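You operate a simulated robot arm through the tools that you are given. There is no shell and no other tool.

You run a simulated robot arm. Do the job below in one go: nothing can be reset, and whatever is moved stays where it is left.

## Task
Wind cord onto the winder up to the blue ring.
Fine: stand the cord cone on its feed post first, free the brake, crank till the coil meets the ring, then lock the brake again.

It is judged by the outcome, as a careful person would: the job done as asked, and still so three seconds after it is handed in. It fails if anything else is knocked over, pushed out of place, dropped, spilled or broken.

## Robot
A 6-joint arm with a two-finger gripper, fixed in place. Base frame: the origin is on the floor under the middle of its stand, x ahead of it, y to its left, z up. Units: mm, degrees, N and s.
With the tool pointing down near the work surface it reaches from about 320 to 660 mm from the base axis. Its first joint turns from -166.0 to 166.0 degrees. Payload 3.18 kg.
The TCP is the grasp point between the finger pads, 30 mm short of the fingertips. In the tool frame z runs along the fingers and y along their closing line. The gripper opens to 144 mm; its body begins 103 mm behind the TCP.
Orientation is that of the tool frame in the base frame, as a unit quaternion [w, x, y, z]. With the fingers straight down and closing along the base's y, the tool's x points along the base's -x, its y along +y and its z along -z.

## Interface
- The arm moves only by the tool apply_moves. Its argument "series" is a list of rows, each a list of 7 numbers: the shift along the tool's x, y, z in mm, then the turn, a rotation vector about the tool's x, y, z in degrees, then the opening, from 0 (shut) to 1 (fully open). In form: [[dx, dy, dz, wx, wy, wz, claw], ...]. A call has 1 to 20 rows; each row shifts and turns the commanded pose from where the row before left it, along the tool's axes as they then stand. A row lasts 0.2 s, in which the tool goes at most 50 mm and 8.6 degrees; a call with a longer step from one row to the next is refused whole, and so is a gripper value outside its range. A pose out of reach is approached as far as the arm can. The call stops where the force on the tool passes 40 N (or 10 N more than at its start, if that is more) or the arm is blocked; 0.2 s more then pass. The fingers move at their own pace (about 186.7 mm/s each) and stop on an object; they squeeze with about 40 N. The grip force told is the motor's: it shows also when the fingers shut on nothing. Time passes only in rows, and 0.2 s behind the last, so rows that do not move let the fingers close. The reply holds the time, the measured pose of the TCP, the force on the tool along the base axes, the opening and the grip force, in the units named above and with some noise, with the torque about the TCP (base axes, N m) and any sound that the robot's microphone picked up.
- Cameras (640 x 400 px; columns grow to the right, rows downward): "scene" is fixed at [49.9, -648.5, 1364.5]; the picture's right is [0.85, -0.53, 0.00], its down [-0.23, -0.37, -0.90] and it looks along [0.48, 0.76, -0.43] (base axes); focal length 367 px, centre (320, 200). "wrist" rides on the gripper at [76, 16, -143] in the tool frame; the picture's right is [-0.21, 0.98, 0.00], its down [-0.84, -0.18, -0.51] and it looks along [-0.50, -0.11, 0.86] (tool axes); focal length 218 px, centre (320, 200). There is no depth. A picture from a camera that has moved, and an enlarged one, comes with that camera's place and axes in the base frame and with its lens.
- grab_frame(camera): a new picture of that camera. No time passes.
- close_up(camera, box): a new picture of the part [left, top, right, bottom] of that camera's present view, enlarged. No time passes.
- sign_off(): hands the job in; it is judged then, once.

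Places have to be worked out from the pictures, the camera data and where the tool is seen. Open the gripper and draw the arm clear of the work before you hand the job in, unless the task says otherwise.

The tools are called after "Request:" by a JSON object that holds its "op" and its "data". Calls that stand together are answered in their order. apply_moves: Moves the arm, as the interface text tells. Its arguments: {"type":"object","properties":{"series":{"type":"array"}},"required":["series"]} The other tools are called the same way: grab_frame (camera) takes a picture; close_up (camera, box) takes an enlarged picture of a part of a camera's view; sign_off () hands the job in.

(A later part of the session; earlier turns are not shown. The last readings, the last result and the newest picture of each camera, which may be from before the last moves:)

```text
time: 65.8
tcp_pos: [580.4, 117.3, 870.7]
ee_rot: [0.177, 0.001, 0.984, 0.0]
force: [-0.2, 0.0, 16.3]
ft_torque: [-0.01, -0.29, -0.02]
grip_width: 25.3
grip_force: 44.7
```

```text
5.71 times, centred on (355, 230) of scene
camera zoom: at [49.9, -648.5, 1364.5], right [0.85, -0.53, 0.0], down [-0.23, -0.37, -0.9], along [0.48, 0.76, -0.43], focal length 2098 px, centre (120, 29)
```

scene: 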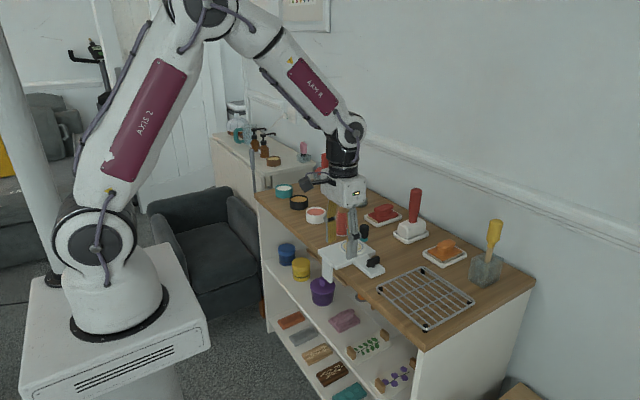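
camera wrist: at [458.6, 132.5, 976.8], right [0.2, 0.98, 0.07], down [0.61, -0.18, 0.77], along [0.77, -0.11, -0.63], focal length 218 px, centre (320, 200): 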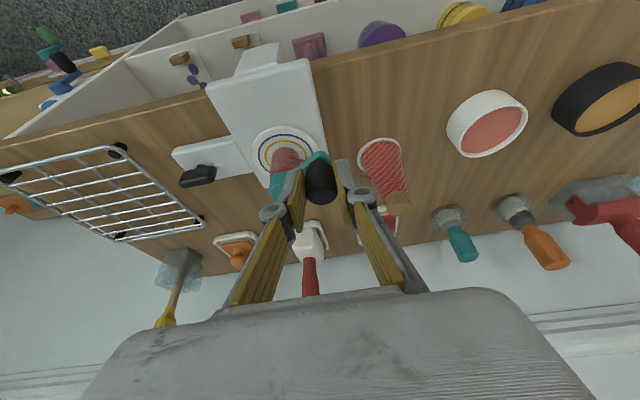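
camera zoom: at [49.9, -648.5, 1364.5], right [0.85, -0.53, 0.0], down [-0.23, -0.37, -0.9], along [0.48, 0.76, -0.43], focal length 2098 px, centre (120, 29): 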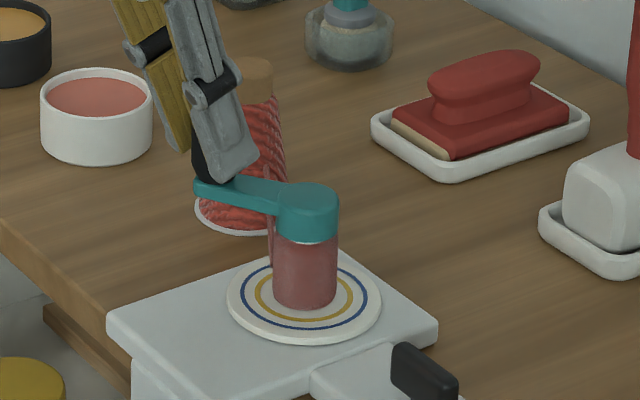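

Coil radius is now about 17 mm after ~213° of turning (about 9 mm per turn), blue ring at ~33 mm. I continue, easing up 0.8 mm to relieve the vertical load.

Request:
{"op": "apply_moves", "data": {"series": [[6.21, -5.33, -3.11, 0, 0, 0, 0], [5.51, -6.45, -2.0, 0, 0, 0, 0], [4.38, -7.37, -1.59, 0, 0, 0, 0], [3.11, -8.06, -1.13, 0, 0, 0, 0], [0, 0, 0, 0, 0, 0, 0]]}}

Request:
{"op": "close_up", "data": {"camera": "scene", "box": [320, 195, 390, 265]}}

```text
time: 67.0
tcp_pos: [560.4, 88.3, 870.1]
ee_rot: [0.177, 0.001, 0.984, 0.001]
force: [2.0, 0.2, 13.5]
ft_torque: [0.03, -0.24, -0.01]
grip_width: 25.3
grip_force: 45.2
```

```text
5.71 times, centred on (355, 230) of scene
camera zoom: at [49.9, -648.5, 1364.5], right [0.85, -0.53, 0.0], down [-0.23, -0.37, -0.9], along [0.48, 0.76, -0.43], focal length 2098 px, centre (120, 29)
```

zoom: 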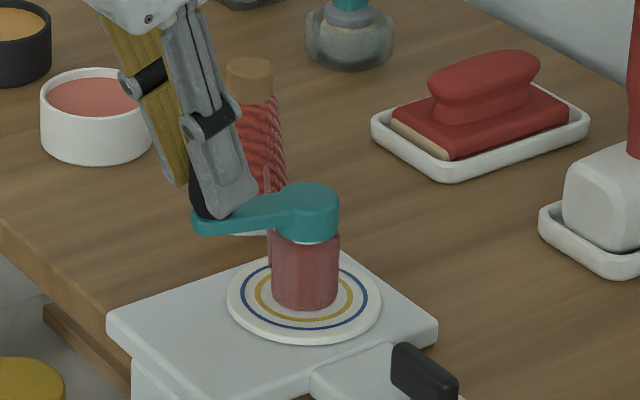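

All good; only a mild upward load from a slight tilt error (20.4°), which I correct in the decomposition. I continue 80° around the near side.

Request:
{"op": "apply_moves", "data": {"series": [[1.46, -8.52, -1.4, 0, 0, 0, 0], [0.32, -8.71, -0.12, 0, 0, 0, 0], [-1.09, -8.63, 0.4, 0, 0, 0, 0], [-2.48, -8.31, 0.92, 0, 0, 0, 0], [-3.8, -7.71, 1.41, 0, 0, 0, 0], [-5.0, -6.9, 1.86, 0, 0, 0, 0], [-6.05, -5.86, 2.25, 0, 0, 0, 0], [-6.91, -4.66, 2.57, 0, 0, 0, 0], [0, 0, 0, 0, 0, 0, 0]]}}

Request:
{"op": "close_up", "data": {"camera": "scene", "box": [320, 195, 390, 265]}}

Request:
{"op": "grab_frame", "data": {"camera": "wrist"}}

```text
time: 69.0
tcp_pos: [584.9, 29.8, 870.0]
ee_rot: [0.176, 0.001, 0.984, -0.001]
force: [3.2, 6.2, -9.5]
ft_torque: [0.2, -0.01, 0.09]
grip_width: 25.3
grip_force: 44.7
```

```text
5.71 times, centred on (355, 230) of scene
camera zoom: at [49.9, -648.5, 1364.5], right [0.85, -0.53, 0.0], down [-0.23, -0.37, -0.9], along [0.48, 0.76, -0.43], focal length 2098 px, centre (120, 29)
```

zoom: 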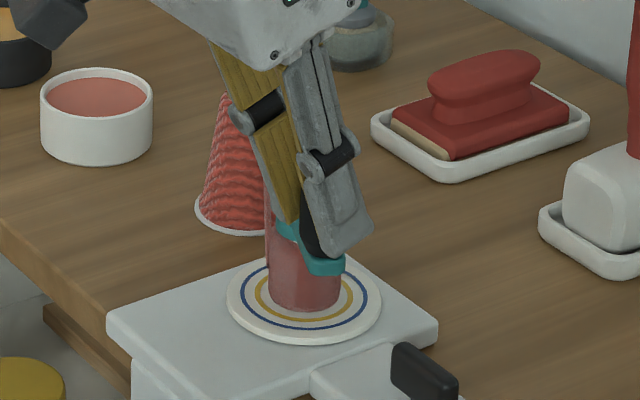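

```text
taken
camera wrist: at [463.4, 46.4, 977.2], right [0.2, 0.98, 0.07], down [0.62, -0.18, 0.77], along [0.76, -0.11, -0.64], focal length 218 px, centre (320, 200)
```

wrist: 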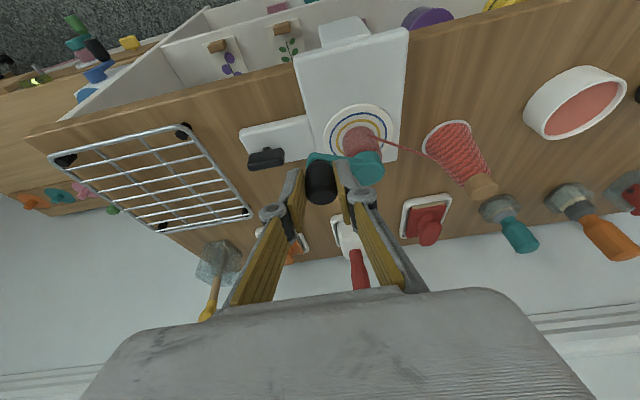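

About 333° turned, coil radius near 19 mm. I keep going another 80°.

Request:
{"op": "apply_moves", "data": {"series": [[-7.41, -3.0, 3.18, 0, 0, 0, 0], [-7.99, -1.86, 2.97, 0, 0, 0, 0], [-8.16, -0.34, 3.04, 0, 0, 0, 0], [-8.09, 1.16, 3.01, 0, 0, 0, 0], [-7.79, 2.65, 2.9, 0, 0, 0, 0], [-7.23, 4.05, 2.69, 0, 0, 0, 0], [-6.47, 5.33, 2.41, 0, 0, 0, 0], [-5.49, 6.45, 2.04, 0, 0, 0, 0], [0, 0, 0, 0, 0, 0, 0]]}}

Request:
{"op": "close_up", "data": {"camera": "scene", "box": [320, 195, 390, 265]}}

Request:
{"op": "close_up", "data": {"camera": "wrist", "box": [260, 10, 420, 130]}}

```text
time: 71.0
tcp_pos: [647.4, 45.3, 871.7]
ee_rot: [0.177, 0.001, 0.984, 0.0]
force: [-10.4, 7.9, 10.5]
ft_torque: [0.2, 0.37, 0.09]
grip_width: 25.2
grip_force: 45.6
```

```text
5.71 times, centred on (355, 230) of scene
camera zoom: at [49.9, -648.5, 1364.5], right [0.85, -0.53, 0.0], down [-0.23, -0.37, -0.9], along [0.48, 0.76, -0.43], focal length 2098 px, centre (120, 29)
```

zoom: 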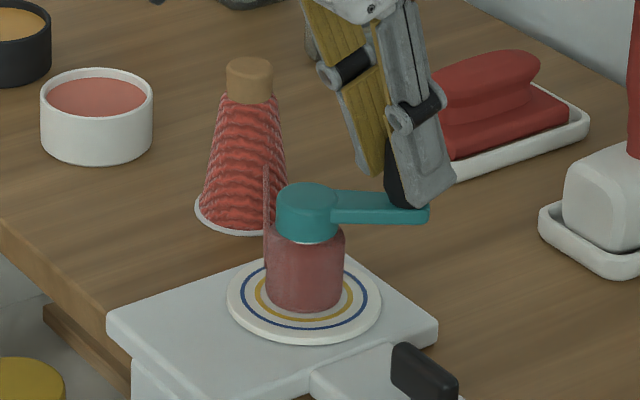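

```text
3.33 times, centred on (340, 70) of wrist
camera zoom: at [526.4, 61.1, 976.9], right [0.2, 0.98, 0.07], down [0.61, -0.18, 0.77], along [0.76, -0.11, -0.64], focal length 728 px, centre (253, 633)
```

zoom: 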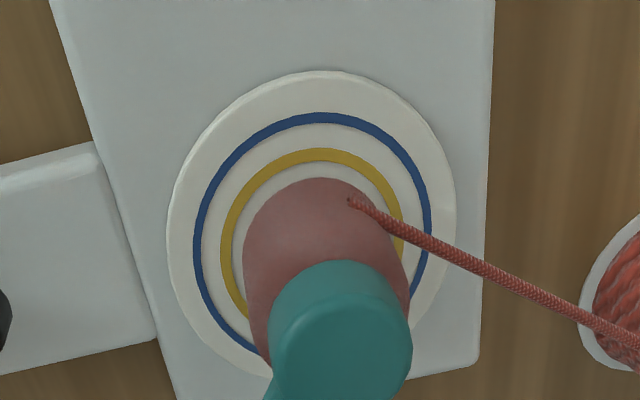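

Coil radius is about 21 mm, close to the gold ring, after ~413°. I relieve the small loads and continue 80° more.

Request:
{"op": "apply_moves", "data": {"series": [[-4.02, 7.77, 0.85, 0, 0, 0, 0], [-3.1, 8.06, 1.15, 0, 0, 0, 0], [-1.74, 8.52, 0.65, 0, 0, 0, 0], [-0.32, 8.71, 0.12, 0, 0, 0, 0], [1.09, 8.63, -0.4, 0, 0, 0, 0], [2.48, 8.31, -0.92, 0, 0, 0, 0], [3.8, 7.71, -1.41, 0, 0, 0, 0], [5.0, 6.9, -1.86, 0, 0, 0, 0], [0, 0, 0, 0, 0, 0, 0]]}}

Request:
{"op": "close_up", "data": {"camera": "scene", "box": [320, 195, 390, 265]}}

Request:
{"op": "close_up", "data": {"camera": "wrist", "box": [200, 30, 360, 150]}}

```text
time: 73.0
tcp_pos: [643.8, 110.4, 870.9]
ee_rot: [0.176, 0.0, 0.984, 0.001]
force: [10.0, 10.9, -15.0]
ft_torque: [0.25, -0.08, 0.12]
grip_width: 25.3
grip_force: 45.4
```

```text
5.71 times, centred on (355, 230) of scene
camera zoom: at [49.9, -648.5, 1364.5], right [0.85, -0.53, 0.0], down [-0.23, -0.37, -0.9], along [0.48, 0.76, -0.43], focal length 2098 px, centre (120, 29)
```

zoom: 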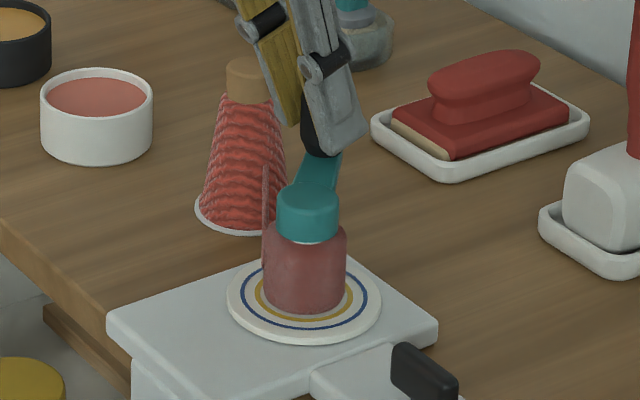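

```text
3.33 times, centred on (280, 90) of wrist
camera zoom: at [522.5, 125.2, 977.1], right [0.2, 0.98, 0.07], down [0.61, -0.18, 0.77], along [0.76, -0.11, -0.64], focal length 728 px, centre (453, 567)
```

zoom: 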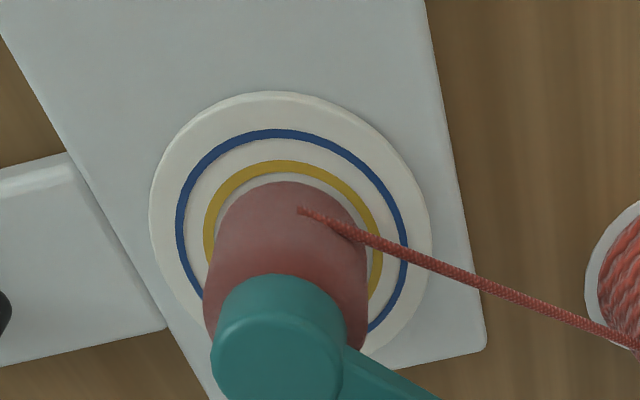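

Growth follows area: r² rises about 0.71 mm² per degree, so the blue ring (~33 mm) needs roughly 800° more. I take a longer 160° portion with small load corrections.

Request:
{"op": "apply_moves", "data": {"series": [[5.9, 6.36, -1.23, 0, 0, 0, 0], [6.91, 4.66, -2.57, 0, 0, 0, 0], [7.55, 3.31, -2.81, 0, 0, 0, 0], [7.99, 1.86, -2.97, 0, 0, 0, 0], [8.16, 0.34, -3.04, 0, 0, 0, 0], [8.09, -1.16, -3.01, 0, 0, 0, 0], [7.79, -2.65, -2.9, 0, 0, 0, 0], [7.23, -4.05, -2.69, 0, 0, 0, 0], [6.47, -5.33, -2.41, 0, 0, 0, 0], [5.49, -6.45, -2.04, 0, 0, 0, 0], [4.37, -7.37, -1.62, 0, 0, 0, 0], [3.1, -8.06, -1.15, 0, 0, 0, 0], [0, 0, 0, 0, 0, 0, 0]]}}

Request:
{"op": "close_up", "data": {"camera": "scene", "box": [320, 195, 390, 265]}}

```text
time: 75.8
tcp_pos: [559.5, 90.9, 870.0]
ee_rot: [0.176, 0.0, 0.984, 0.0]
force: [7.8, -2.2, 0.2]
ft_torque: [0.03, -0.34, 0.02]
grip_width: 25.3
grip_force: 45.4
```

```text
5.71 times, centred on (355, 230) of scene
camera zoom: at [49.9, -648.5, 1364.5], right [0.85, -0.53, 0.0], down [-0.23, -0.37, -0.9], along [0.48, 0.76, -0.43], focal length 2098 px, centre (120, 29)
```

zoom: 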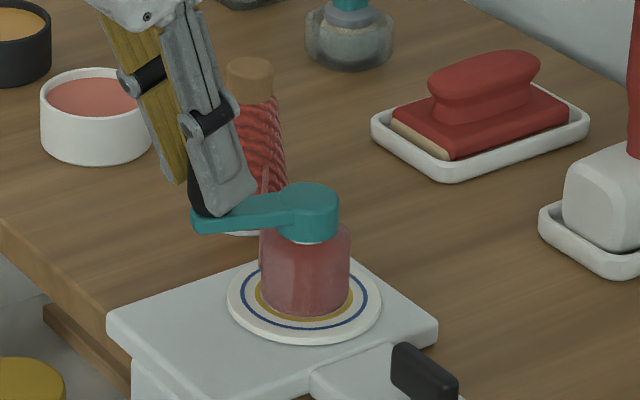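

Radius now ~23.6 mm at ~613°, as the model predicts. I continue 120°.

Request:
{"op": "apply_moves", "data": {"series": [[1.27, -8.52, -0.48, 0, 0, 0, 0], [0.32, -8.71, -0.12, 0, 0, 0, 0], [-1.09, -8.63, 0.4, 0, 0, 0, 0], [-2.48, -8.31, 0.92, 0, 0, 0, 0], [-3.8, -7.71, 1.41, 0, 0, 0, 0], [-5.0, -6.9, 1.86, 0, 0, 0, 0], [-6.05, -5.86, 2.25, 0, 0, 0, 0], [-6.91, -4.66, 2.57, 0, 0, 0, 0], [-7.55, -3.31, 2.81, 0, 0, 0, 0], [-7.99, -1.86, 2.97, 0, 0, 0, 0], [-8.16, -0.34, 3.04, 0, 0, 0, 0], [-8.09, 1.16, 3.01, 0, 0, 0, 0], [0, 0, 0, 0, 0, 0, 0]]}}

Request:
{"op": "close_up", "data": {"camera": "wrist", "box": [260, 30, 420, 150]}}

Request:
{"op": "close_up", "data": {"camera": "scene", "box": [320, 195, 390, 265]}}

```text
time: 78.6
tcp_pos: [619.3, 26.0, 870.7]
ee_rot: [0.177, 0.001, 0.984, -0.001]
force: [3.3, -13.6, 3.4]
ft_torque: [-0.34, -0.15, -0.16]
grip_width: 25.5
grip_force: 44.6
```

```text
3.33 times, centred on (340, 90) of wrist
camera zoom: at [497.4, 42.2, 976.7], right [0.2, 0.98, 0.07], down [0.61, -0.18, 0.77], along [0.77, -0.11, -0.63], focal length 728 px, centre (253, 567)
```

zoom: 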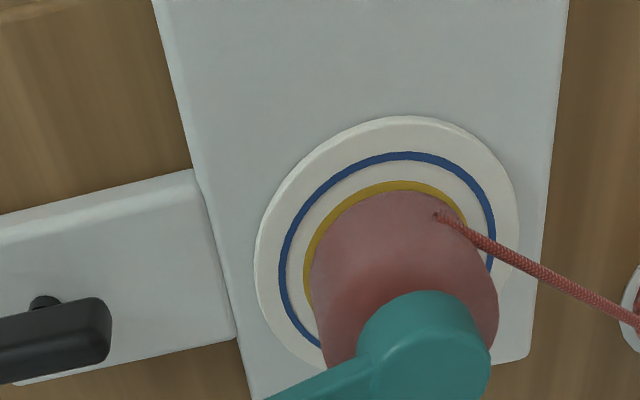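

```text
5.71 times, centred on (355, 230) of scene
camera zoom: at [49.9, -648.5, 1364.5], right [0.85, -0.53, 0.0], down [-0.23, -0.37, -0.9], along [0.48, 0.76, -0.43], focal length 2098 px, centre (120, 29)
```

zoom: 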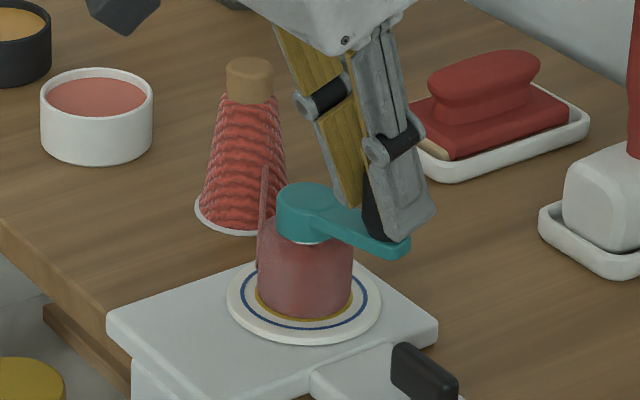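

At ~733° the coil half covers the gold ring (r≈24.5 mm). The blue ring spans about 30.5–33 mm, so around 450° more is needed. I continue 120°.

Request:
{"op": "apply_moves", "data": {"series": [[-7.79, 2.05, 2.9, 0, 0, 0, 0], [-7.23, 4.05, 2.69, 0, 0, 0, 0], [-6.47, 5.33, 2.41, 0, 0, 0, 0], [-5.49, 6.45, 2.04, 0, 0, 0, 0], [-4.37, 7.37, 1.62, 0, 0, 0, 0], [-3.1, 8.06, 1.15, 0, 0, 0, 0], [-1.74, 8.52, 0.65, 0, 0, 0, 0], [-0.32, 8.71, 0.12, 0, 0, 0, 0], [1.09, 8.63, -0.4, 0, 0, 0, 0], [2.48, 8.31, -0.92, 0, 0, 0, 0], [3.8, 7.71, -1.41, 0, 0, 0, 0], [5.0, 6.9, -1.86, 0, 0, 0, 0], [0, 0, 0, 0, 0, 0, 0]]}}

Request:
{"op": "close_up", "data": {"camera": "wrist", "box": [200, 30, 360, 150]}}

Request:
{"op": "close_up", "data": {"camera": "scene", "box": [320, 195, 390, 265]}}

```text
time: 81.4
tcp_pos: [644.1, 109.6, 870.2]
ee_rot: [0.177, 0.001, 0.984, 0.0]
force: [-8.1, -9.9, 25.6]
ft_torque: [-0.27, -0.08, -0.09]
grip_width: 25.2
grip_force: 45.2
```

```text
3.33 times, centred on (280, 90) of wrist
camera zoom: at [522.1, 125.5, 976.7], right [0.2, 0.98, 0.07], down [0.61, -0.18, 0.77], along [0.77, -0.11, -0.63], focal length 728 px, centre (453, 567)
```

zoom: 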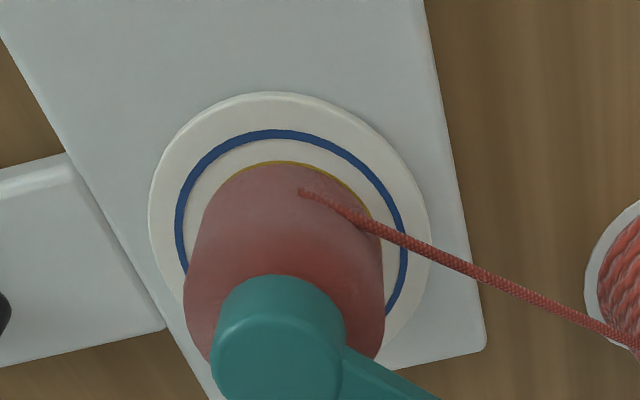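

```text
5.71 times, centred on (355, 230) of scene
camera zoom: at [49.9, -648.5, 1364.5], right [0.85, -0.53, 0.0], down [-0.23, -0.37, -0.9], along [0.48, 0.76, -0.43], focal length 2098 px, centre (120, 29)
```

zoom: 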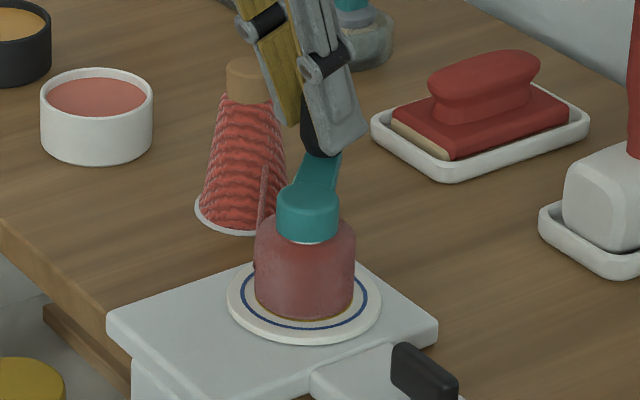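

The coil now reaches the gold ring's outer edge (r≈25 mm). I relieve the vertical load and carry on 120°.

Request:
{"op": "apply_moves", "data": {"series": [[5.97, 5.36, -3.61, 0, 0, 0, 0], [6.91, 4.66, -2.57, 0, 0, 0, 0], [7.55, 3.31, -2.81, 0, 0, 0, 0], [7.99, 1.86, -2.97, 0, 0, 0, 0], [8.16, 0.34, -3.04, 0, 0, 0, 0], [8.09, -1.16, -3.01, 0, 0, 0, 0], [7.79, -2.65, -2.9, 0, 0, 0, 0], [7.23, -4.05, -2.69, 0, 0, 0, 0], [6.47, -5.33, -2.41, 0, 0, 0, 0], [5.49, -6.45, -2.04, 0, 0, 0, 0], [4.37, -7.37, -1.62, 0, 0, 0, 0], [3.1, -8.06, -1.15, 0, 0, 0, 0], [0, 0, 0, 0, 0, 0, 0]]}}

Request:
{"op": "close_up", "data": {"camera": "wrist", "box": [240, 90, 400, 210]}}

Request:
{"op": "close_up", "data": {"camera": "scene", "box": [320, 195, 390, 265]}}

```text
time: 84.2
tcp_pos: [560.0, 88.3, 870.3]
ee_rot: [0.176, 0.001, 0.984, 0.0]
force: [14.2, -3.2, -27.7]
ft_torque: [-0.01, -0.27, -0.06]
grip_width: 25.2
grip_force: 45.4
```

```text
3.33 times, centred on (320, 150) of wrist
camera zoom: at [438.6, 105.3, 977.2], right [0.2, 0.98, 0.07], down [0.62, -0.18, 0.77], along [0.76, -0.11, -0.64], focal length 728 px, centre (320, 367)
```

zoom: 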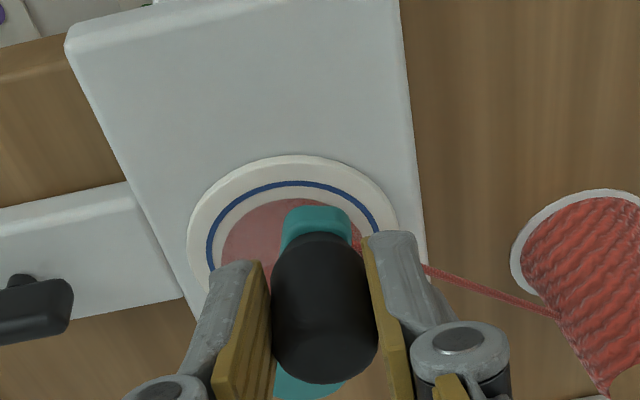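

```text
5.71 times, centred on (355, 230) of scene
camera zoom: at [49.9, -648.5, 1364.5], right [0.85, -0.53, 0.0], down [-0.23, -0.37, -0.9], along [0.48, 0.76, -0.43], focal length 2098 px, centre (120, 29)
```

zoom: 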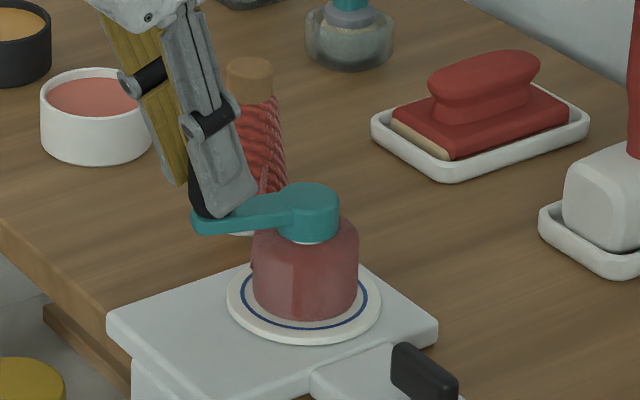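

About 973° turned. The vertical load swings because of my tilt figure (actual ≈20.14°), so I refine it. I zoom in on the coil edge against the blue ring.

Request:
{"op": "close_up", "data": {"camera": "wrist", "box": [280, 125, 345, 165]}}

Request:
{"op": "close_up", "data": {"camera": "scene", "box": [340, 225, 375, 255]}}

```text
9.85 times, centred on (312, 145) of wrist
camera zoom: at [438.6, 105.3, 977.2], right [0.2, 0.98, 0.07], down [0.62, -0.18, 0.77], along [0.76, -0.11, -0.64], focal length 2149 px, centre (394, 742)
```

zoom: 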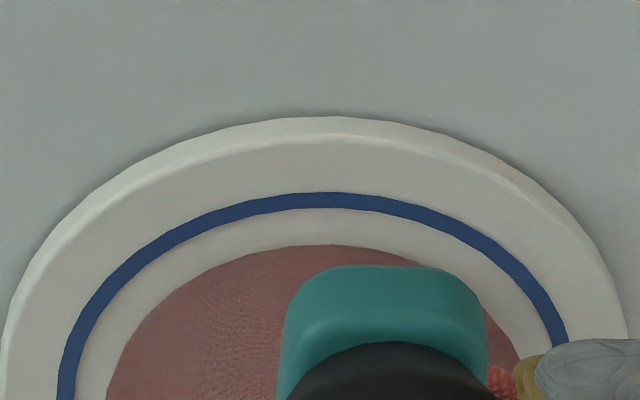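

```text
13.33 times, centred on (358, 240) of scene
camera zoom: at [49.9, -648.5, 1364.5], right [0.85, -0.53, 0.0], down [-0.23, -0.37, -0.9], along [0.48, 0.76, -0.43], focal length 4896 px, centre (-180, -333)
```

zoom: 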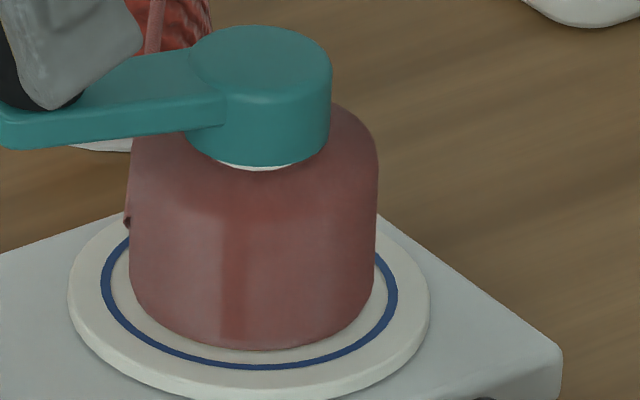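

The zoom shows it well: coil wall radius ≈27.4 mm (its lower edge slightly rounded), blue ring 30.5–33 mm. I estimate about 440° more, and continue 120° with the corrections.

Request:
{"op": "apply_moves", "data": {"series": [[1.12, -8.52, -0.04, 0, 0, 0, 0], [0.32, -8.71, -0.12, 0, 0, 0, 0], [-1.09, -8.63, 0.4, 0, 0, 0, 0], [-2.49, -8.31, 0.91, 0, 0, 0, 0], [-3.8, -7.71, 1.39, 0, 0, 0, 0], [-5.0, -6.9, 1.84, 0, 0, 0, 0], [-6.06, -5.86, 2.22, 0, 0, 0, 0], [-6.92, -4.66, 2.54, 0, 0, 0, 0], [-7.57, -3.31, 2.78, 0, 0, 0, 0], [-8.0, -1.86, 2.93, 0, 0, 0, 0], [-8.18, -0.34, 3.0, 0, 0, 0, 0], [-8.1, 1.16, 2.97, 0, 0, 0, 0], [0, 0, 0, 0, 0, 0, 0]]}}

Request:
{"op": "close_up", "data": {"camera": "scene", "box": [340, 225, 375, 255]}}

```text
time: 87.0
tcp_pos: [620.0, 25.7, 870.4]
ee_rot: [0.176, 0.001, 0.984, 0.001]
force: [1.4, -12.3, -19.0]
ft_torque: [-0.27, 0.24, -0.13]
grip_width: 25.3
grip_force: 45.0
```

```text
13.33 times, centred on (358, 240) of scene
camera zoom: at [49.9, -648.5, 1364.5], right [0.85, -0.53, 0.0], down [-0.23, -0.37, -0.9], along [0.48, 0.76, -0.43], focal length 4896 px, centre (-180, -333)
```

zoom: 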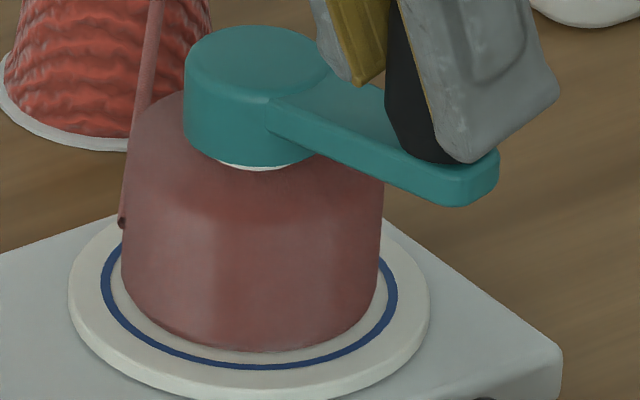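

Coil wall radius ≈28.6 mm at ~1093°. I go another 120° toward the blue ring.

Request:
{"op": "apply_moves", "data": {"series": [[-7.71, 1.85, 3.1, 0, 0, 0, 0], [-7.24, 4.05, 2.65, 0, 0, 0, 0], [-6.48, 5.33, 2.38, 0, 0, 0, 0], [-5.5, 6.45, 2.02, 0, 0, 0, 0], [-4.38, 7.37, 1.6, 0, 0, 0, 0], [-3.11, 8.06, 1.14, 0, 0, 0, 0], [-1.75, 8.52, 0.64, 0, 0, 0, 0], [-0.32, 8.71, 0.12, 0, 0, 0, 0], [1.09, 8.63, -0.4, 0, 0, 0, 0], [2.49, 8.31, -0.91, 0, 0, 0, 0], [3.8, 7.71, -1.39, 0, 0, 0, 0], [5.0, 6.9, -1.84, 0, 0, 0, 0], [0, 0, 0, 0, 0, 0, 0]]}}

Request:
{"op": "close_up", "data": {"camera": "scene", "box": [340, 225, 375, 255]}}

Request:
{"op": "close_up", "data": {"camera": "wrist", "box": [230, 50, 310, 110]}}

```text
time: 89.8
tcp_pos: [645.1, 108.2, 871.7]
ee_rot: [0.176, 0.001, 0.984, 0.0]
force: [-1.2, -1.7, -20.7]
ft_torque: [-0.02, 0.17, -0.03]
grip_width: 25.2
grip_force: 45.3
```

```text
13.33 times, centred on (358, 240) of scene
camera zoom: at [49.9, -648.5, 1364.5], right [0.85, -0.53, 0.0], down [-0.23, -0.37, -0.9], along [0.48, 0.76, -0.43], focal length 4896 px, centre (-180, -333)
```

zoom: 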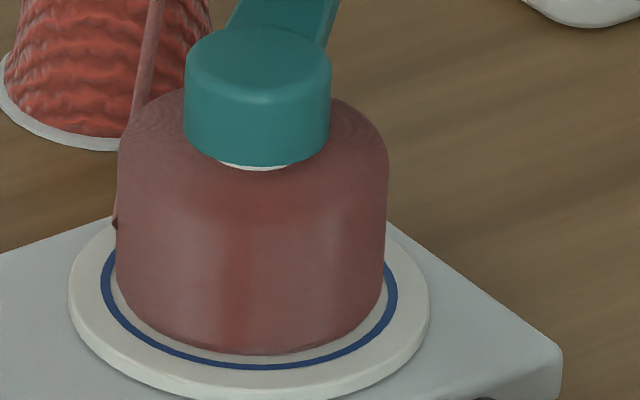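

```text
6.67 times, centred on (270, 80) of wrist
camera zoom: at [523.8, 123.8, 977.3], right [0.2, 0.98, 0.07], down [0.61, -0.18, 0.77], along [0.76, -0.11, -0.64], focal length 1455 px, centre (653, 1000)
```

zoom: 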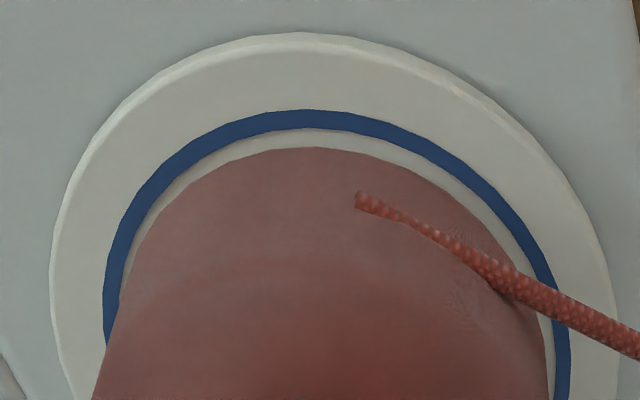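

Coil wall now ≈29.9 mm, just short of the ring's inner edge (30.4), ring centre ≈31.6. I turn 80° more and then measure again.

Request:
{"op": "apply_moves", "data": {"series": [[6.15, 5.86, -1.99, 0, 0, 0, 0], [6.92, 4.66, -2.54, 0, 0, 0, 0], [7.57, 3.31, -2.78, 0, 0, 0, 0], [8.0, 1.86, -2.93, 0, 0, 0, 0], [8.18, 0.34, -3.0, 0, 0, 0, 0], [8.1, -1.16, -2.97, 0, 0, 0, 0], [7.8, -2.65, -2.86, 0, 0, 0, 0], [7.24, -4.05, -2.65, 0, 0, 0, 0], [0, 0, 0, 0, 0, 0, 0]]}}

Request:
{"op": "close_up", "data": {"camera": "scene", "box": [340, 225, 375, 255]}}

Request:
{"op": "close_up", "data": {"camera": "wrist", "box": [240, 110, 320, 170]}}

```text
time: 91.8
tcp_pos: [580.8, 117.1, 870.5]
ee_rot: [0.177, -0.001, 0.984, 0.0]
force: [-18.0, 29.6, 5.8]
ft_torque: [0.83, 0.5, 0.35]
grip_width: 25.3
grip_force: 45.2
```

```text
13.33 times, centred on (358, 240) of scene
camera zoom: at [49.9, -648.5, 1364.5], right [0.85, -0.53, 0.0], down [-0.23, -0.37, -0.9], along [0.48, 0.76, -0.43], focal length 4896 px, centre (-180, -333)
```

zoom: 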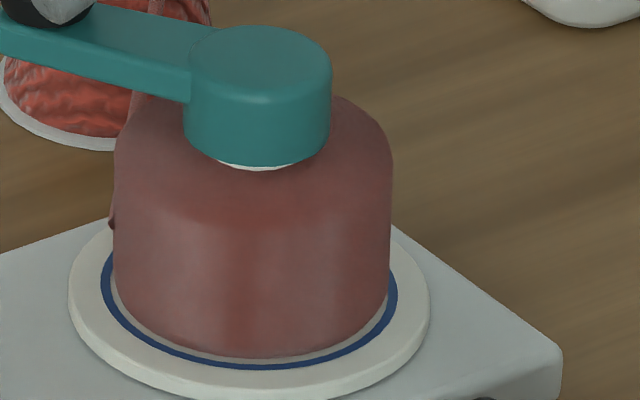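

```text
6.67 times, centred on (280, 140) of wrist
camera zoom: at [459.7, 133.0, 977.3], right [0.2, 0.98, 0.07], down [0.61, -0.18, 0.77], along [0.77, -0.11, -0.64], focal length 1455 px, centre (587, 600)
```

zoom: 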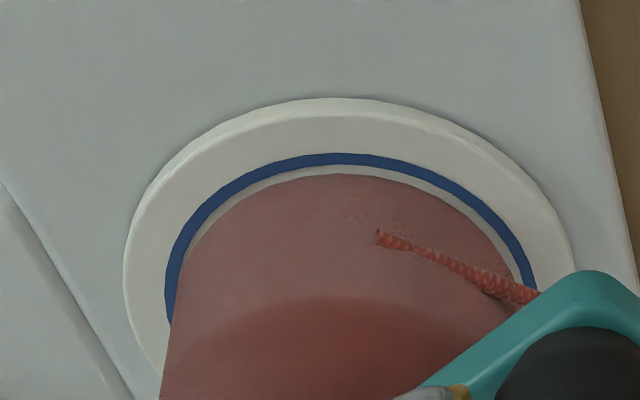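

Coil wall ≈30.8 mm — just over the ring's inner edge; ring centre ≈31.6. There is an outward side load of ~34 N, so I correct the path by 1.9 mm outward and turn 60° more before re-measuring.

Request:
{"op": "apply_moves", "data": {"series": [[0.9, 1.5, -0.33, 0, 0, 0, 0], [6.48, -5.33, -2.38, 0, 0, 0, 0], [5.5, -6.45, -2.02, 0, 0, 0, 0], [4.38, -7.37, -1.6, 0, 0, 0, 0], [3.11, -8.06, -1.14, 0, 0, 0, 0], [1.75, -8.52, -0.64, 0, 0, 0, 0], [0.32, -8.71, -0.12, 0, 0, 0, 0], [0, 0, 0, 0, 0, 0, 0]]}}

Request:
{"op": "close_up", "data": {"camera": "scene", "box": [340, 225, 375, 255]}}

Request:
{"op": "close_up", "data": {"camera": "wrist", "box": [260, 110, 340, 170]}}

```text
time: 93.6
tcp_pos: [557.7, 72.2, 871.4]
ee_rot: [0.177, 0.001, 0.984, 0.0]
force: [-2.5, -1.3, 9.7]
ft_torque: [-0.01, -0.07, 0.01]
grip_width: 24.9
grip_force: 45.4
```

```text
13.33 times, centred on (358, 240) of scene
camera zoom: at [49.9, -648.5, 1364.5], right [0.85, -0.53, 0.0], down [-0.23, -0.37, -0.9], along [0.48, 0.76, -0.43], focal length 4896 px, centre (-180, -333)
```

zoom: 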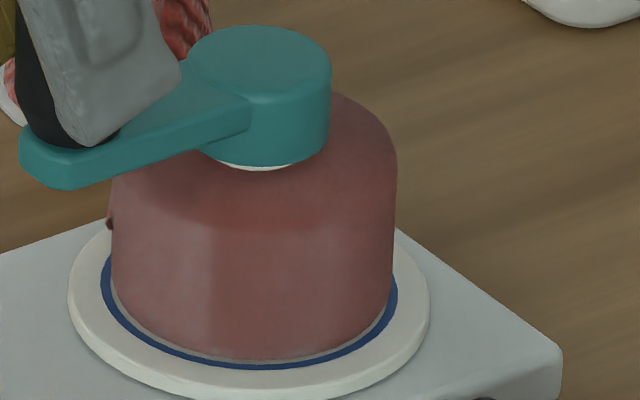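

```text
6.67 times, centred on (300, 140) of wrist
camera zoom: at [436.1, 88.6, 977.1], right [0.2, 0.98, 0.07], down [0.61, -0.18, 0.77], along [0.77, -0.11, -0.63], focal length 1455 px, centre (453, 600)
```

zoom: 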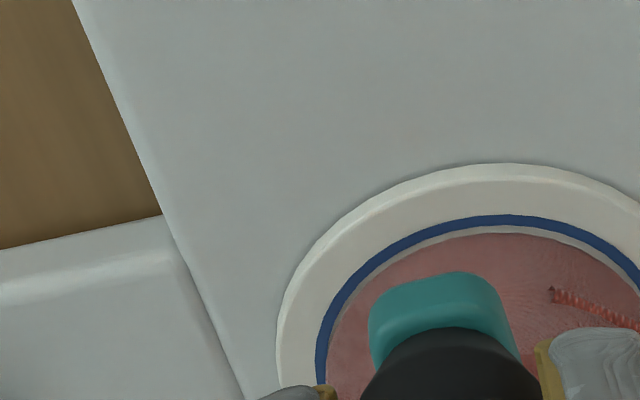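

The coil wall now measures ≈31.4 mm against a ring of ≈30.4–32.8. I zoom in further on both views to judge the contact precisely.

Request:
{"op": "close_up", "data": {"camera": "scene", "box": [344, 238, 372, 254]}}

Request:
{"op": "close_up", "data": {"camera": "wrist", "box": [295, 132, 345, 164]}}

```text
16.00 times, centred on (358, 246) of scene
camera zoom: at [49.9, -648.5, 1364.5], right [0.85, -0.53, 0.0], down [-0.23, -0.37, -0.9], along [0.48, 0.76, -0.43], focal length 5875 px, centre (-288, -536)
```

zoom: 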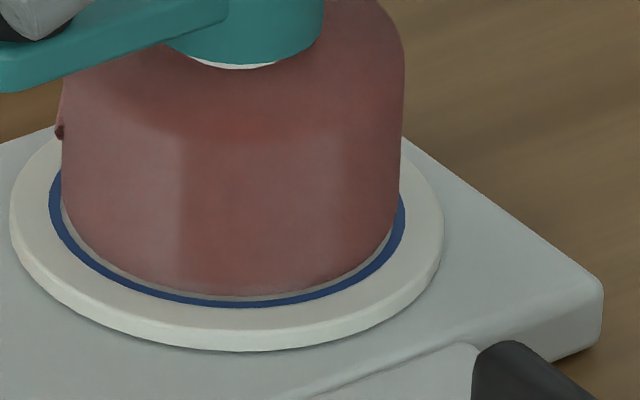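

```text
12.50 times, centred on (320, 148) of wrist
camera zoom: at [436.1, 88.6, 977.1], right [0.2, 0.98, 0.07], down [0.61, -0.18, 0.77], along [0.77, -0.11, -0.63], focal length 2728 px, centre (320, 850)
```

zoom: 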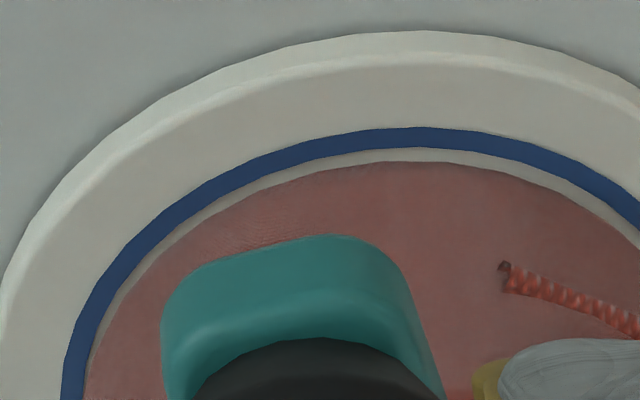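

The coil wall sits just inside the ring band (≈31.1 vs 30.6–32.8 mm), its rounded foot about 1 mm short. A further 40° (≈+0.4 mm) puts the coil edge on the middle of the ring.

Request:
{"op": "apply_moves", "data": {"series": [[-1.09, -8.63, 0.4, 0, 0, 0, 0], [-2.49, -8.31, 0.91, 0, 0, 0, 0], [-3.8, -7.71, 1.39, 0, 0, 0, 0], [-5.0, -6.9, 1.84, 0, 0, 0, 0], [0, 0, 0, 0, 0, 0, 0], [0, 0, 0, 0, 0, 0, 0]]}}

Request:
{"op": "close_up", "data": {"camera": "scene", "box": [344, 238, 372, 254]}}

Request:
{"op": "close_up", "data": {"camera": "wrist", "box": [295, 110, 395, 174]}}

```text
time: 95.0
tcp_pos: [570.4, 41.5, 871.5]
ee_rot: [0.176, 0.0, 0.984, 0.001]
force: [3.4, 2.1, 1.3]
ft_torque: [0.06, -0.16, -0.01]
grip_width: 25.1
grip_force: 44.8
```

```text
16.00 times, centred on (358, 246) of scene
camera zoom: at [49.9, -648.5, 1364.5], right [0.85, -0.53, 0.0], down [-0.23, -0.37, -0.9], along [0.48, 0.76, -0.43], focal length 5875 px, centre (-288, -536)
```

zoom: 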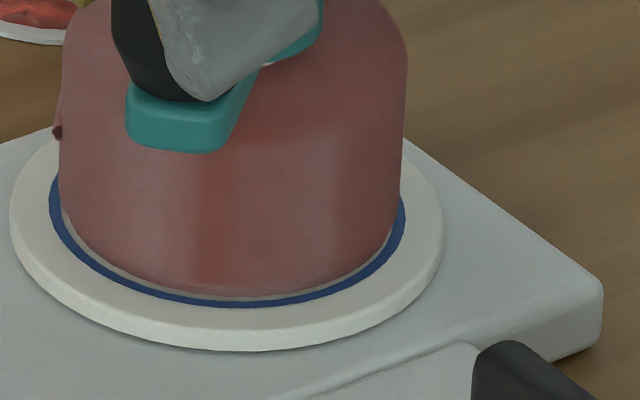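

```text
6.25 times, centred on (345, 142) of wrist
camera zoom: at [449.2, 57.1, 977.3], right [0.2, 0.98, 0.07], down [0.61, -0.18, 0.77], along [0.76, -0.11, -0.64], focal length 1364 px, centre (164, 562)
```

zoom: 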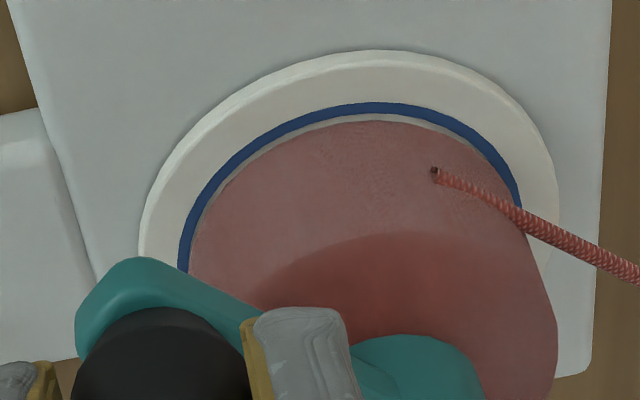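

The coil wall (171 px) now matches the ring band (166–178 px, centre 172). I verify with tight close-ups at the left and right extremes of the ring.

Request:
{"op": "close_up", "data": {"camera": "scene", "box": [345, 243, 353, 249]}}

Request:
{"op": "close_up", "data": {"camera": "scene", "box": [358, 243, 366, 249]}}

Request:
{"op": "close_up", "data": {"camera": "wrist", "box": [340, 122, 370, 140]}}

```text
16.00 times, centred on (349, 246) of scene
camera zoom: at [49.9, -648.5, 1364.5], right [0.85, -0.53, 0.0], down [-0.23, -0.37, -0.9], along [0.48, 0.76, -0.43], focal length 5875 px, centre (-144, -536)
```

zoom: 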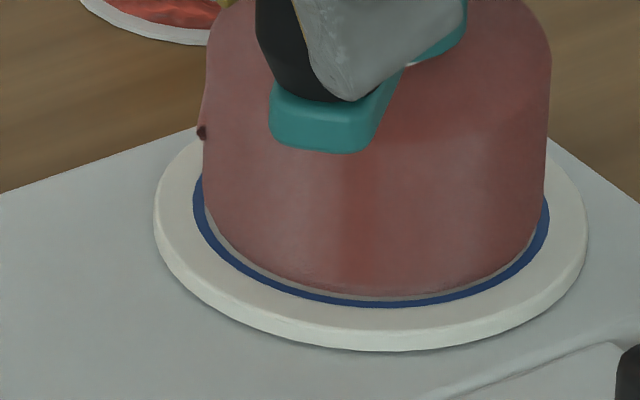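

```text
16.00 times, centred on (362, 246) of scene
camera zoom: at [49.9, -648.5, 1364.5], right [0.85, -0.53, 0.0], down [-0.23, -0.37, -0.9], along [0.48, 0.76, -0.43], focal length 5875 px, centre (-352, -536)
```

zoom: 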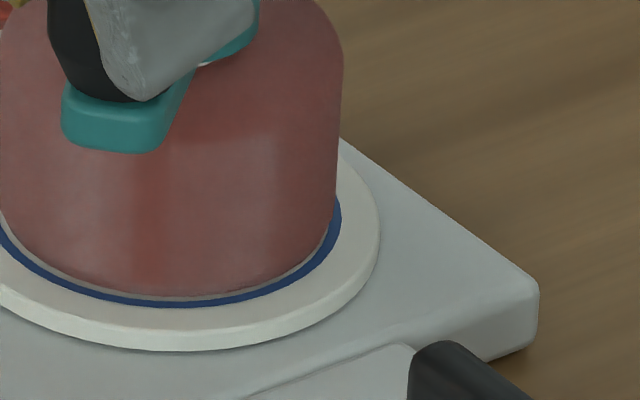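

```text
16.00 times, centred on (355, 131) of wrist
camera zoom: at [449.2, 57.1, 977.3], right [0.2, 0.98, 0.07], down [0.61, -0.18, 0.77], along [0.76, -0.11, -0.64], focal length 3492 px, centre (-240, 1304)
```

zoom: 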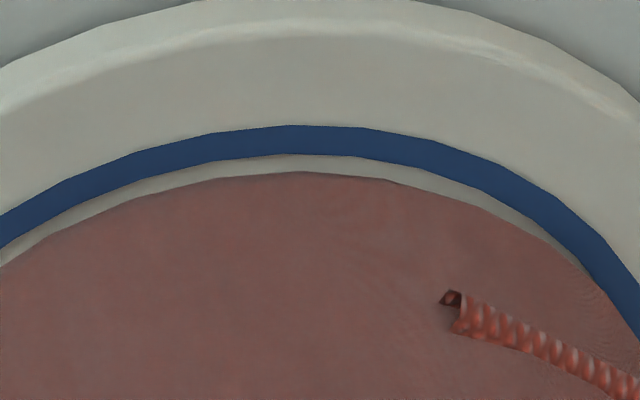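

The coil edge lies on the blue ring's middle, so I stop cranking. I release the knob gently and rise clear of it.

Request:
{"op": "apply_moves", "data": {"series": [[0, 0, 0, 0, 0, 0, 0.18], [0, 0, 0, 0, 0, 0, 0.2], [0, 0, 0, 0, 0, 0, 0.25], [0, 0, 0, 0, 0, 0, 0.3], [-3.44, 0, -9.39, 0, 0, 0, 0.3], [-6.89, 0, -18.8, 0, 0, 0, 0.3], [-6.89, 0, -18.8, 0, 0, 0, 0.3], [-5.16, 0, -14.1, 0, 0, 0, 0.3], [0, 0, 0, 0, 0, 0, 0.3]]}}

Request:
{"op": "close_up", "data": {"camera": "scene", "box": [320, 195, 400, 275]}}

Request:
{"op": "grab_frame", "data": {"camera": "wrist"}}

```text
time: 97.0
tcp_pos: [571.7, 42.6, 937.1]
ee_rot: [0.176, 0.0, 0.984, 0.0]
force: [0.1, 0.1, 0.3]
ft_torque: [0.0, 0.01, 0.0]
grip_width: 43.3
grip_force: 0.0
```

```text
5.00 times, centred on (360, 235) of scene
camera zoom: at [49.9, -648.5, 1364.5], right [0.85, -0.53, 0.0], down [-0.23, -0.37, -0.9], along [0.48, 0.76, -0.43], focal length 1836 px, centre (120, 25)
```

zoom: 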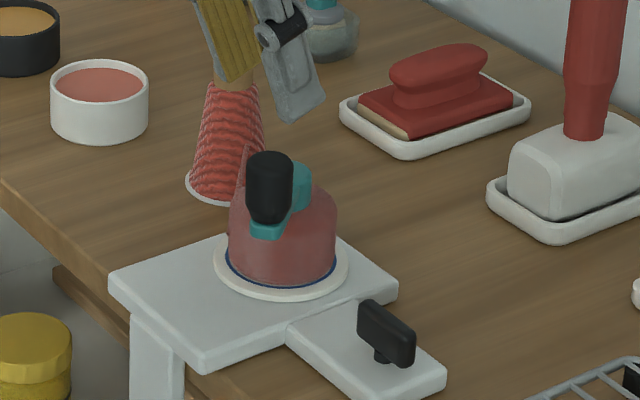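

```text
taken
camera wrist: at [449.4, 57.4, 1042.7], right [0.2, 0.98, 0.07], down [0.61, -0.18, 0.77], along [0.76, -0.11, -0.64], focal length 218 px, centre (320, 200)
```

wrist: 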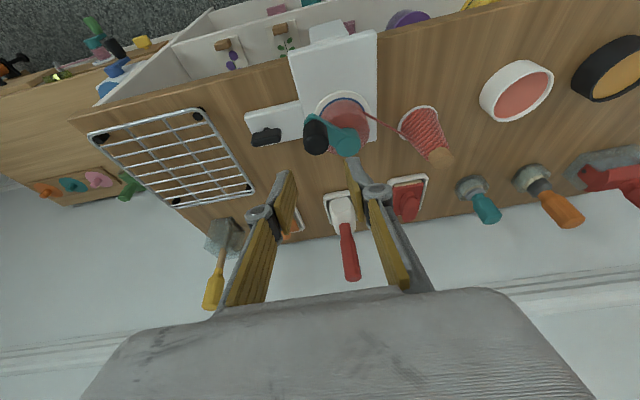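

The knob is released and nothing moved. I take a close-up of the coil from this higher viewpoint.

Request:
{"op": "close_up", "data": {"camera": "wrist", "box": [300, 80, 390, 160]}}

```text
5.00 times, centred on (345, 120) of wrist
camera zoom: at [449.4, 57.4, 1042.7], right [0.2, 0.98, 0.07], down [0.61, -0.18, 0.77], along [0.76, -0.11, -0.64], focal length 1091 px, centre (195, 600)
```

zoom: 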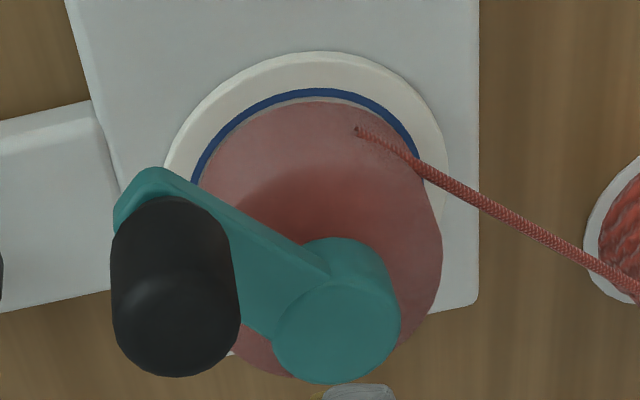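

Seen more from above, the coil edge meets the blue ring. Now for the brake: I swing away from the winder, return the tool to vertical, and turn it a quarter so the fingers can straddle the lever.

Request:
{"op": "apply_moves", "data": {"series": [[12.0, -29.3, 1.67, 0, 0, 0, 0.3], [12.0, -29.3, 1.67, 0, 0, 0, 0.3], [12.0, -29.3, 1.67, 0, 0, 0, 0.3], [0, 0, 0, 0, 6.77, 0, 0.2], [0, 0, 0, 0, 6.77, 0, 0.2], [0, 0, 0, 0, 6.76, 0, 0.2], [0, 0, 0, 0, 0, -8.2, 0.2], [0, 0, 0, 0, 0, -8.2, 0.2], [0, 0, 0, 0, 0, -8.2, 0.2], [0, 0, 0, 0, 0, -8.2, 0.2], [0, 0, 0, 0, 0, -8.2, 0.2], [0, 0, 0, 0, 0, -8.2, 0.2], [0, 0, 0, 0, 0, -8.2, 0.2], [0, 0, 0, 0, 0, -8.2, 0.2], [0, 0, 0, 0, 0, -8.2, 0.2], [0, 0, 0, 0, 0, -8.2, 0.2], [0, 0, 0, 0, 0, -8.0, 0.2], [0, 0, 0, 0, 0, 0, 0.2]]}}

Request:
{"op": "grab_frame", "data": {"camera": "wrist"}}

```text
time: 100.8
tcp_pos: [538.2, -45.3, 918.4]
ee_rot: [0.001, 0.707, -0.707, 0.0]
force: [0.2, -0.1, 0.6]
ft_torque: [-0.01, 0.02, 0.01]
grip_width: 28.8
grip_force: 0.1
```

```text
taken
camera wrist: at [521.8, -122.9, 1060.3], right [-0.98, 0.21, 0.0], down [0.18, 0.84, 0.51], along [0.11, 0.5, -0.86], focal length 218 px, centre (320, 200)
```

wrist: 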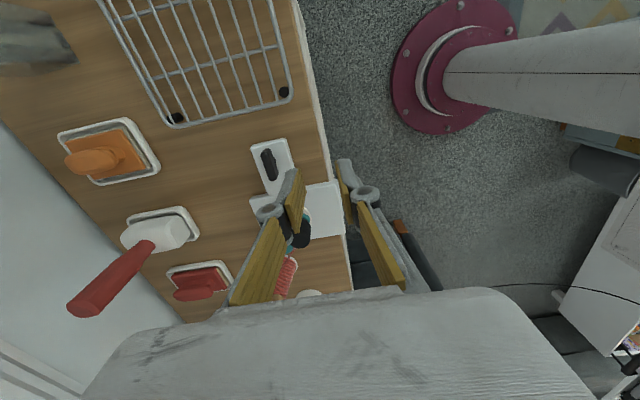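

Orientation is right. I move in to above the lever and check alignment before descending.

Request:
{"op": "apply_moves", "data": {"series": [[0.6, -18, 17, 0, 0, 0, 0.2], [0.6, -18, 17, 0, 0, 0, 0.2], [0.5, -18, 17, 0, 0, 0, 0.2], [0, -18.5, 16, 0, 0, 0, 0.2], [0, 0, 0, 0, 0, 0, 0.2], [0, 0, 0, 0, 0, 0, 0.2]]}}

Request:
{"op": "close_up", "data": {"camera": "wrist", "box": [250, 110, 410, 230]}}

Request:
{"op": "close_up", "data": {"camera": "scene", "box": [330, 205, 400, 275]}}

```text
time: 102.2
tcp_pos: [610.8, -49.0, 849.7]
ee_rot: [0.0, -0.707, 0.708, 0.0]
force: [-0.4, 0.1, 0.3]
ft_torque: [0.0, 0.01, 0.0]
grip_width: 28.8
grip_force: 0.1
```

```text
3.33 times, centred on (330, 170) of wrist
camera zoom: at [595.3, -125.5, 992.3], right [-0.98, 0.21, 0.0], down [0.18, 0.84, 0.51], along [0.11, 0.5, -0.86], focal length 728 px, centre (287, 300)
```

zoom: 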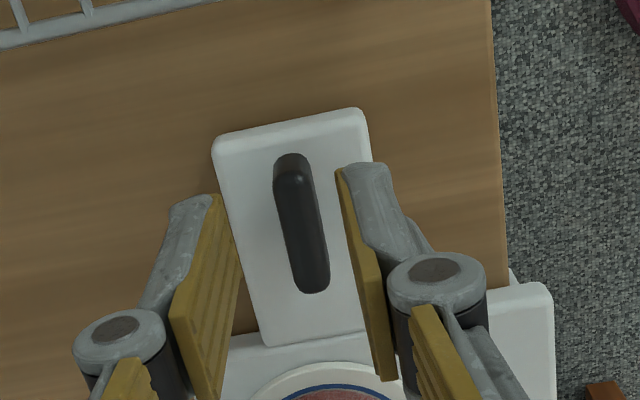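

```text
5.71 times, centred on (365, 240) of scene
camera zoom: at [49.9, -648.5, 1364.5], right [0.85, -0.53, 0.0], down [-0.23, -0.37, -0.9], along [0.48, 0.76, -0.43], focal length 2098 px, centre (63, -29)
```

zoom: 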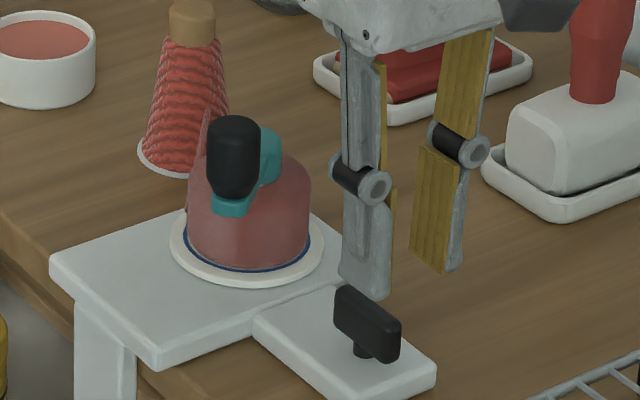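

The lever's centre line is at x≈609.5, y -47 to -14. I shift -1.2, +2.5 mm and descend around its end, then close.

Request:
{"op": "apply_moves", "data": {"series": [[-2.5, 1.2, 0, 0, 0, 0, 0.2], [0, 0, 15, 0, 0, 0, 0.2], [0, 0, 14, 0, 0, 0, 0.2], [0, 0, 10, 0, 0, 0, 0.2], [0, 0, 0, 0, 0, 0, 0.2], [0, 0, 0, 0, 0, 0, 0.14], [0, 0, 0, 0, 0, 0, 0.1], [0, 0, 0, 0, 0, 0, 0.05], [0, 0, 0, 0, 0, 0, 0], [0, 0, 0, 0, 0, 0, 0]]}}

Request:
{"op": "close_up", "data": {"camera": "wrist", "box": [250, 140, 410, 260]}}

```text
time: 104.4
tcp_pos: [611.6, -44.4, 812.4]
ee_rot: [0.001, -0.706, 0.708, -0.001]
force: [15.8, 0.1, -5.4]
ft_torque: [-0.04, -0.42, -0.23]
grip_width: 11.5
grip_force: 42.0
```

```text
3.33 times, centred on (330, 200) of wrist
camera zoom: at [593.7, -122.5, 955.2], right [-0.98, 0.21, 0.0], down [0.18, 0.84, 0.51], along [0.11, 0.5, -0.86], focal length 728 px, centre (287, 200)
```

zoom: 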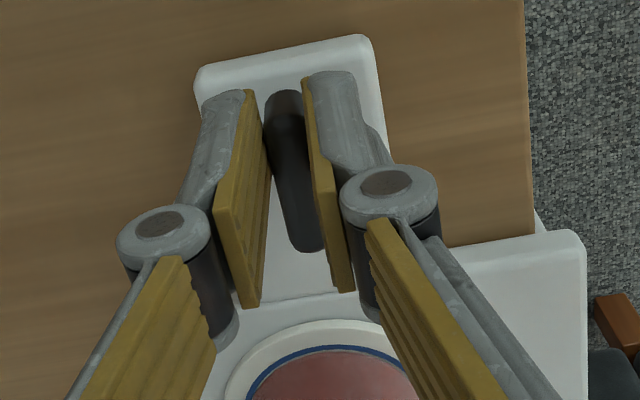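

Gripped; the 16 N side load says the lever is 1 mm further in +x. I relieve that and begin turning the lever back clockwise to lock.

Request:
{"op": "apply_moves", "data": {"series": [[0, -1.0, 0, 0, 0, 0, 0], [-0.05, 1.2, 0, 0, 0, 4.6, 0], [0, 0, 0, 0, 0, 0, 0]]}}

```text
time: 105.2
tcp_pos: [610.2, -46.3, 812.7]
ee_rot: [-0.001, -0.678, 0.735, 0.0]
force: [5.5, 1.2, 8.2]
ft_torque: [0.01, -0.11, -0.11]
grip_width: 11.7
grip_force: 41.5
```

The lever follows with low loads. I continue clockwise in 8° steps.

Request:
{"op": "apply_moves", "data": {"series": [[-0.15, 1.9, 0, 0, 0, 8, 0], [-0.15, 2.09, 0, 0, 0, 8, 0], [0, 0, 0, 0, 0, 0, 0]]}}

```text
time: 106.0
tcp_pos: [604.6, -44.4, 814.3]
ee_rot: [0.0, -0.569, 0.823, 0.0]
force: [-3.6, 6.4, 24.2]
ft_torque: [-0.1, 0.27, 0.07]
grip_width: 11.8
grip_force: 41.6
```

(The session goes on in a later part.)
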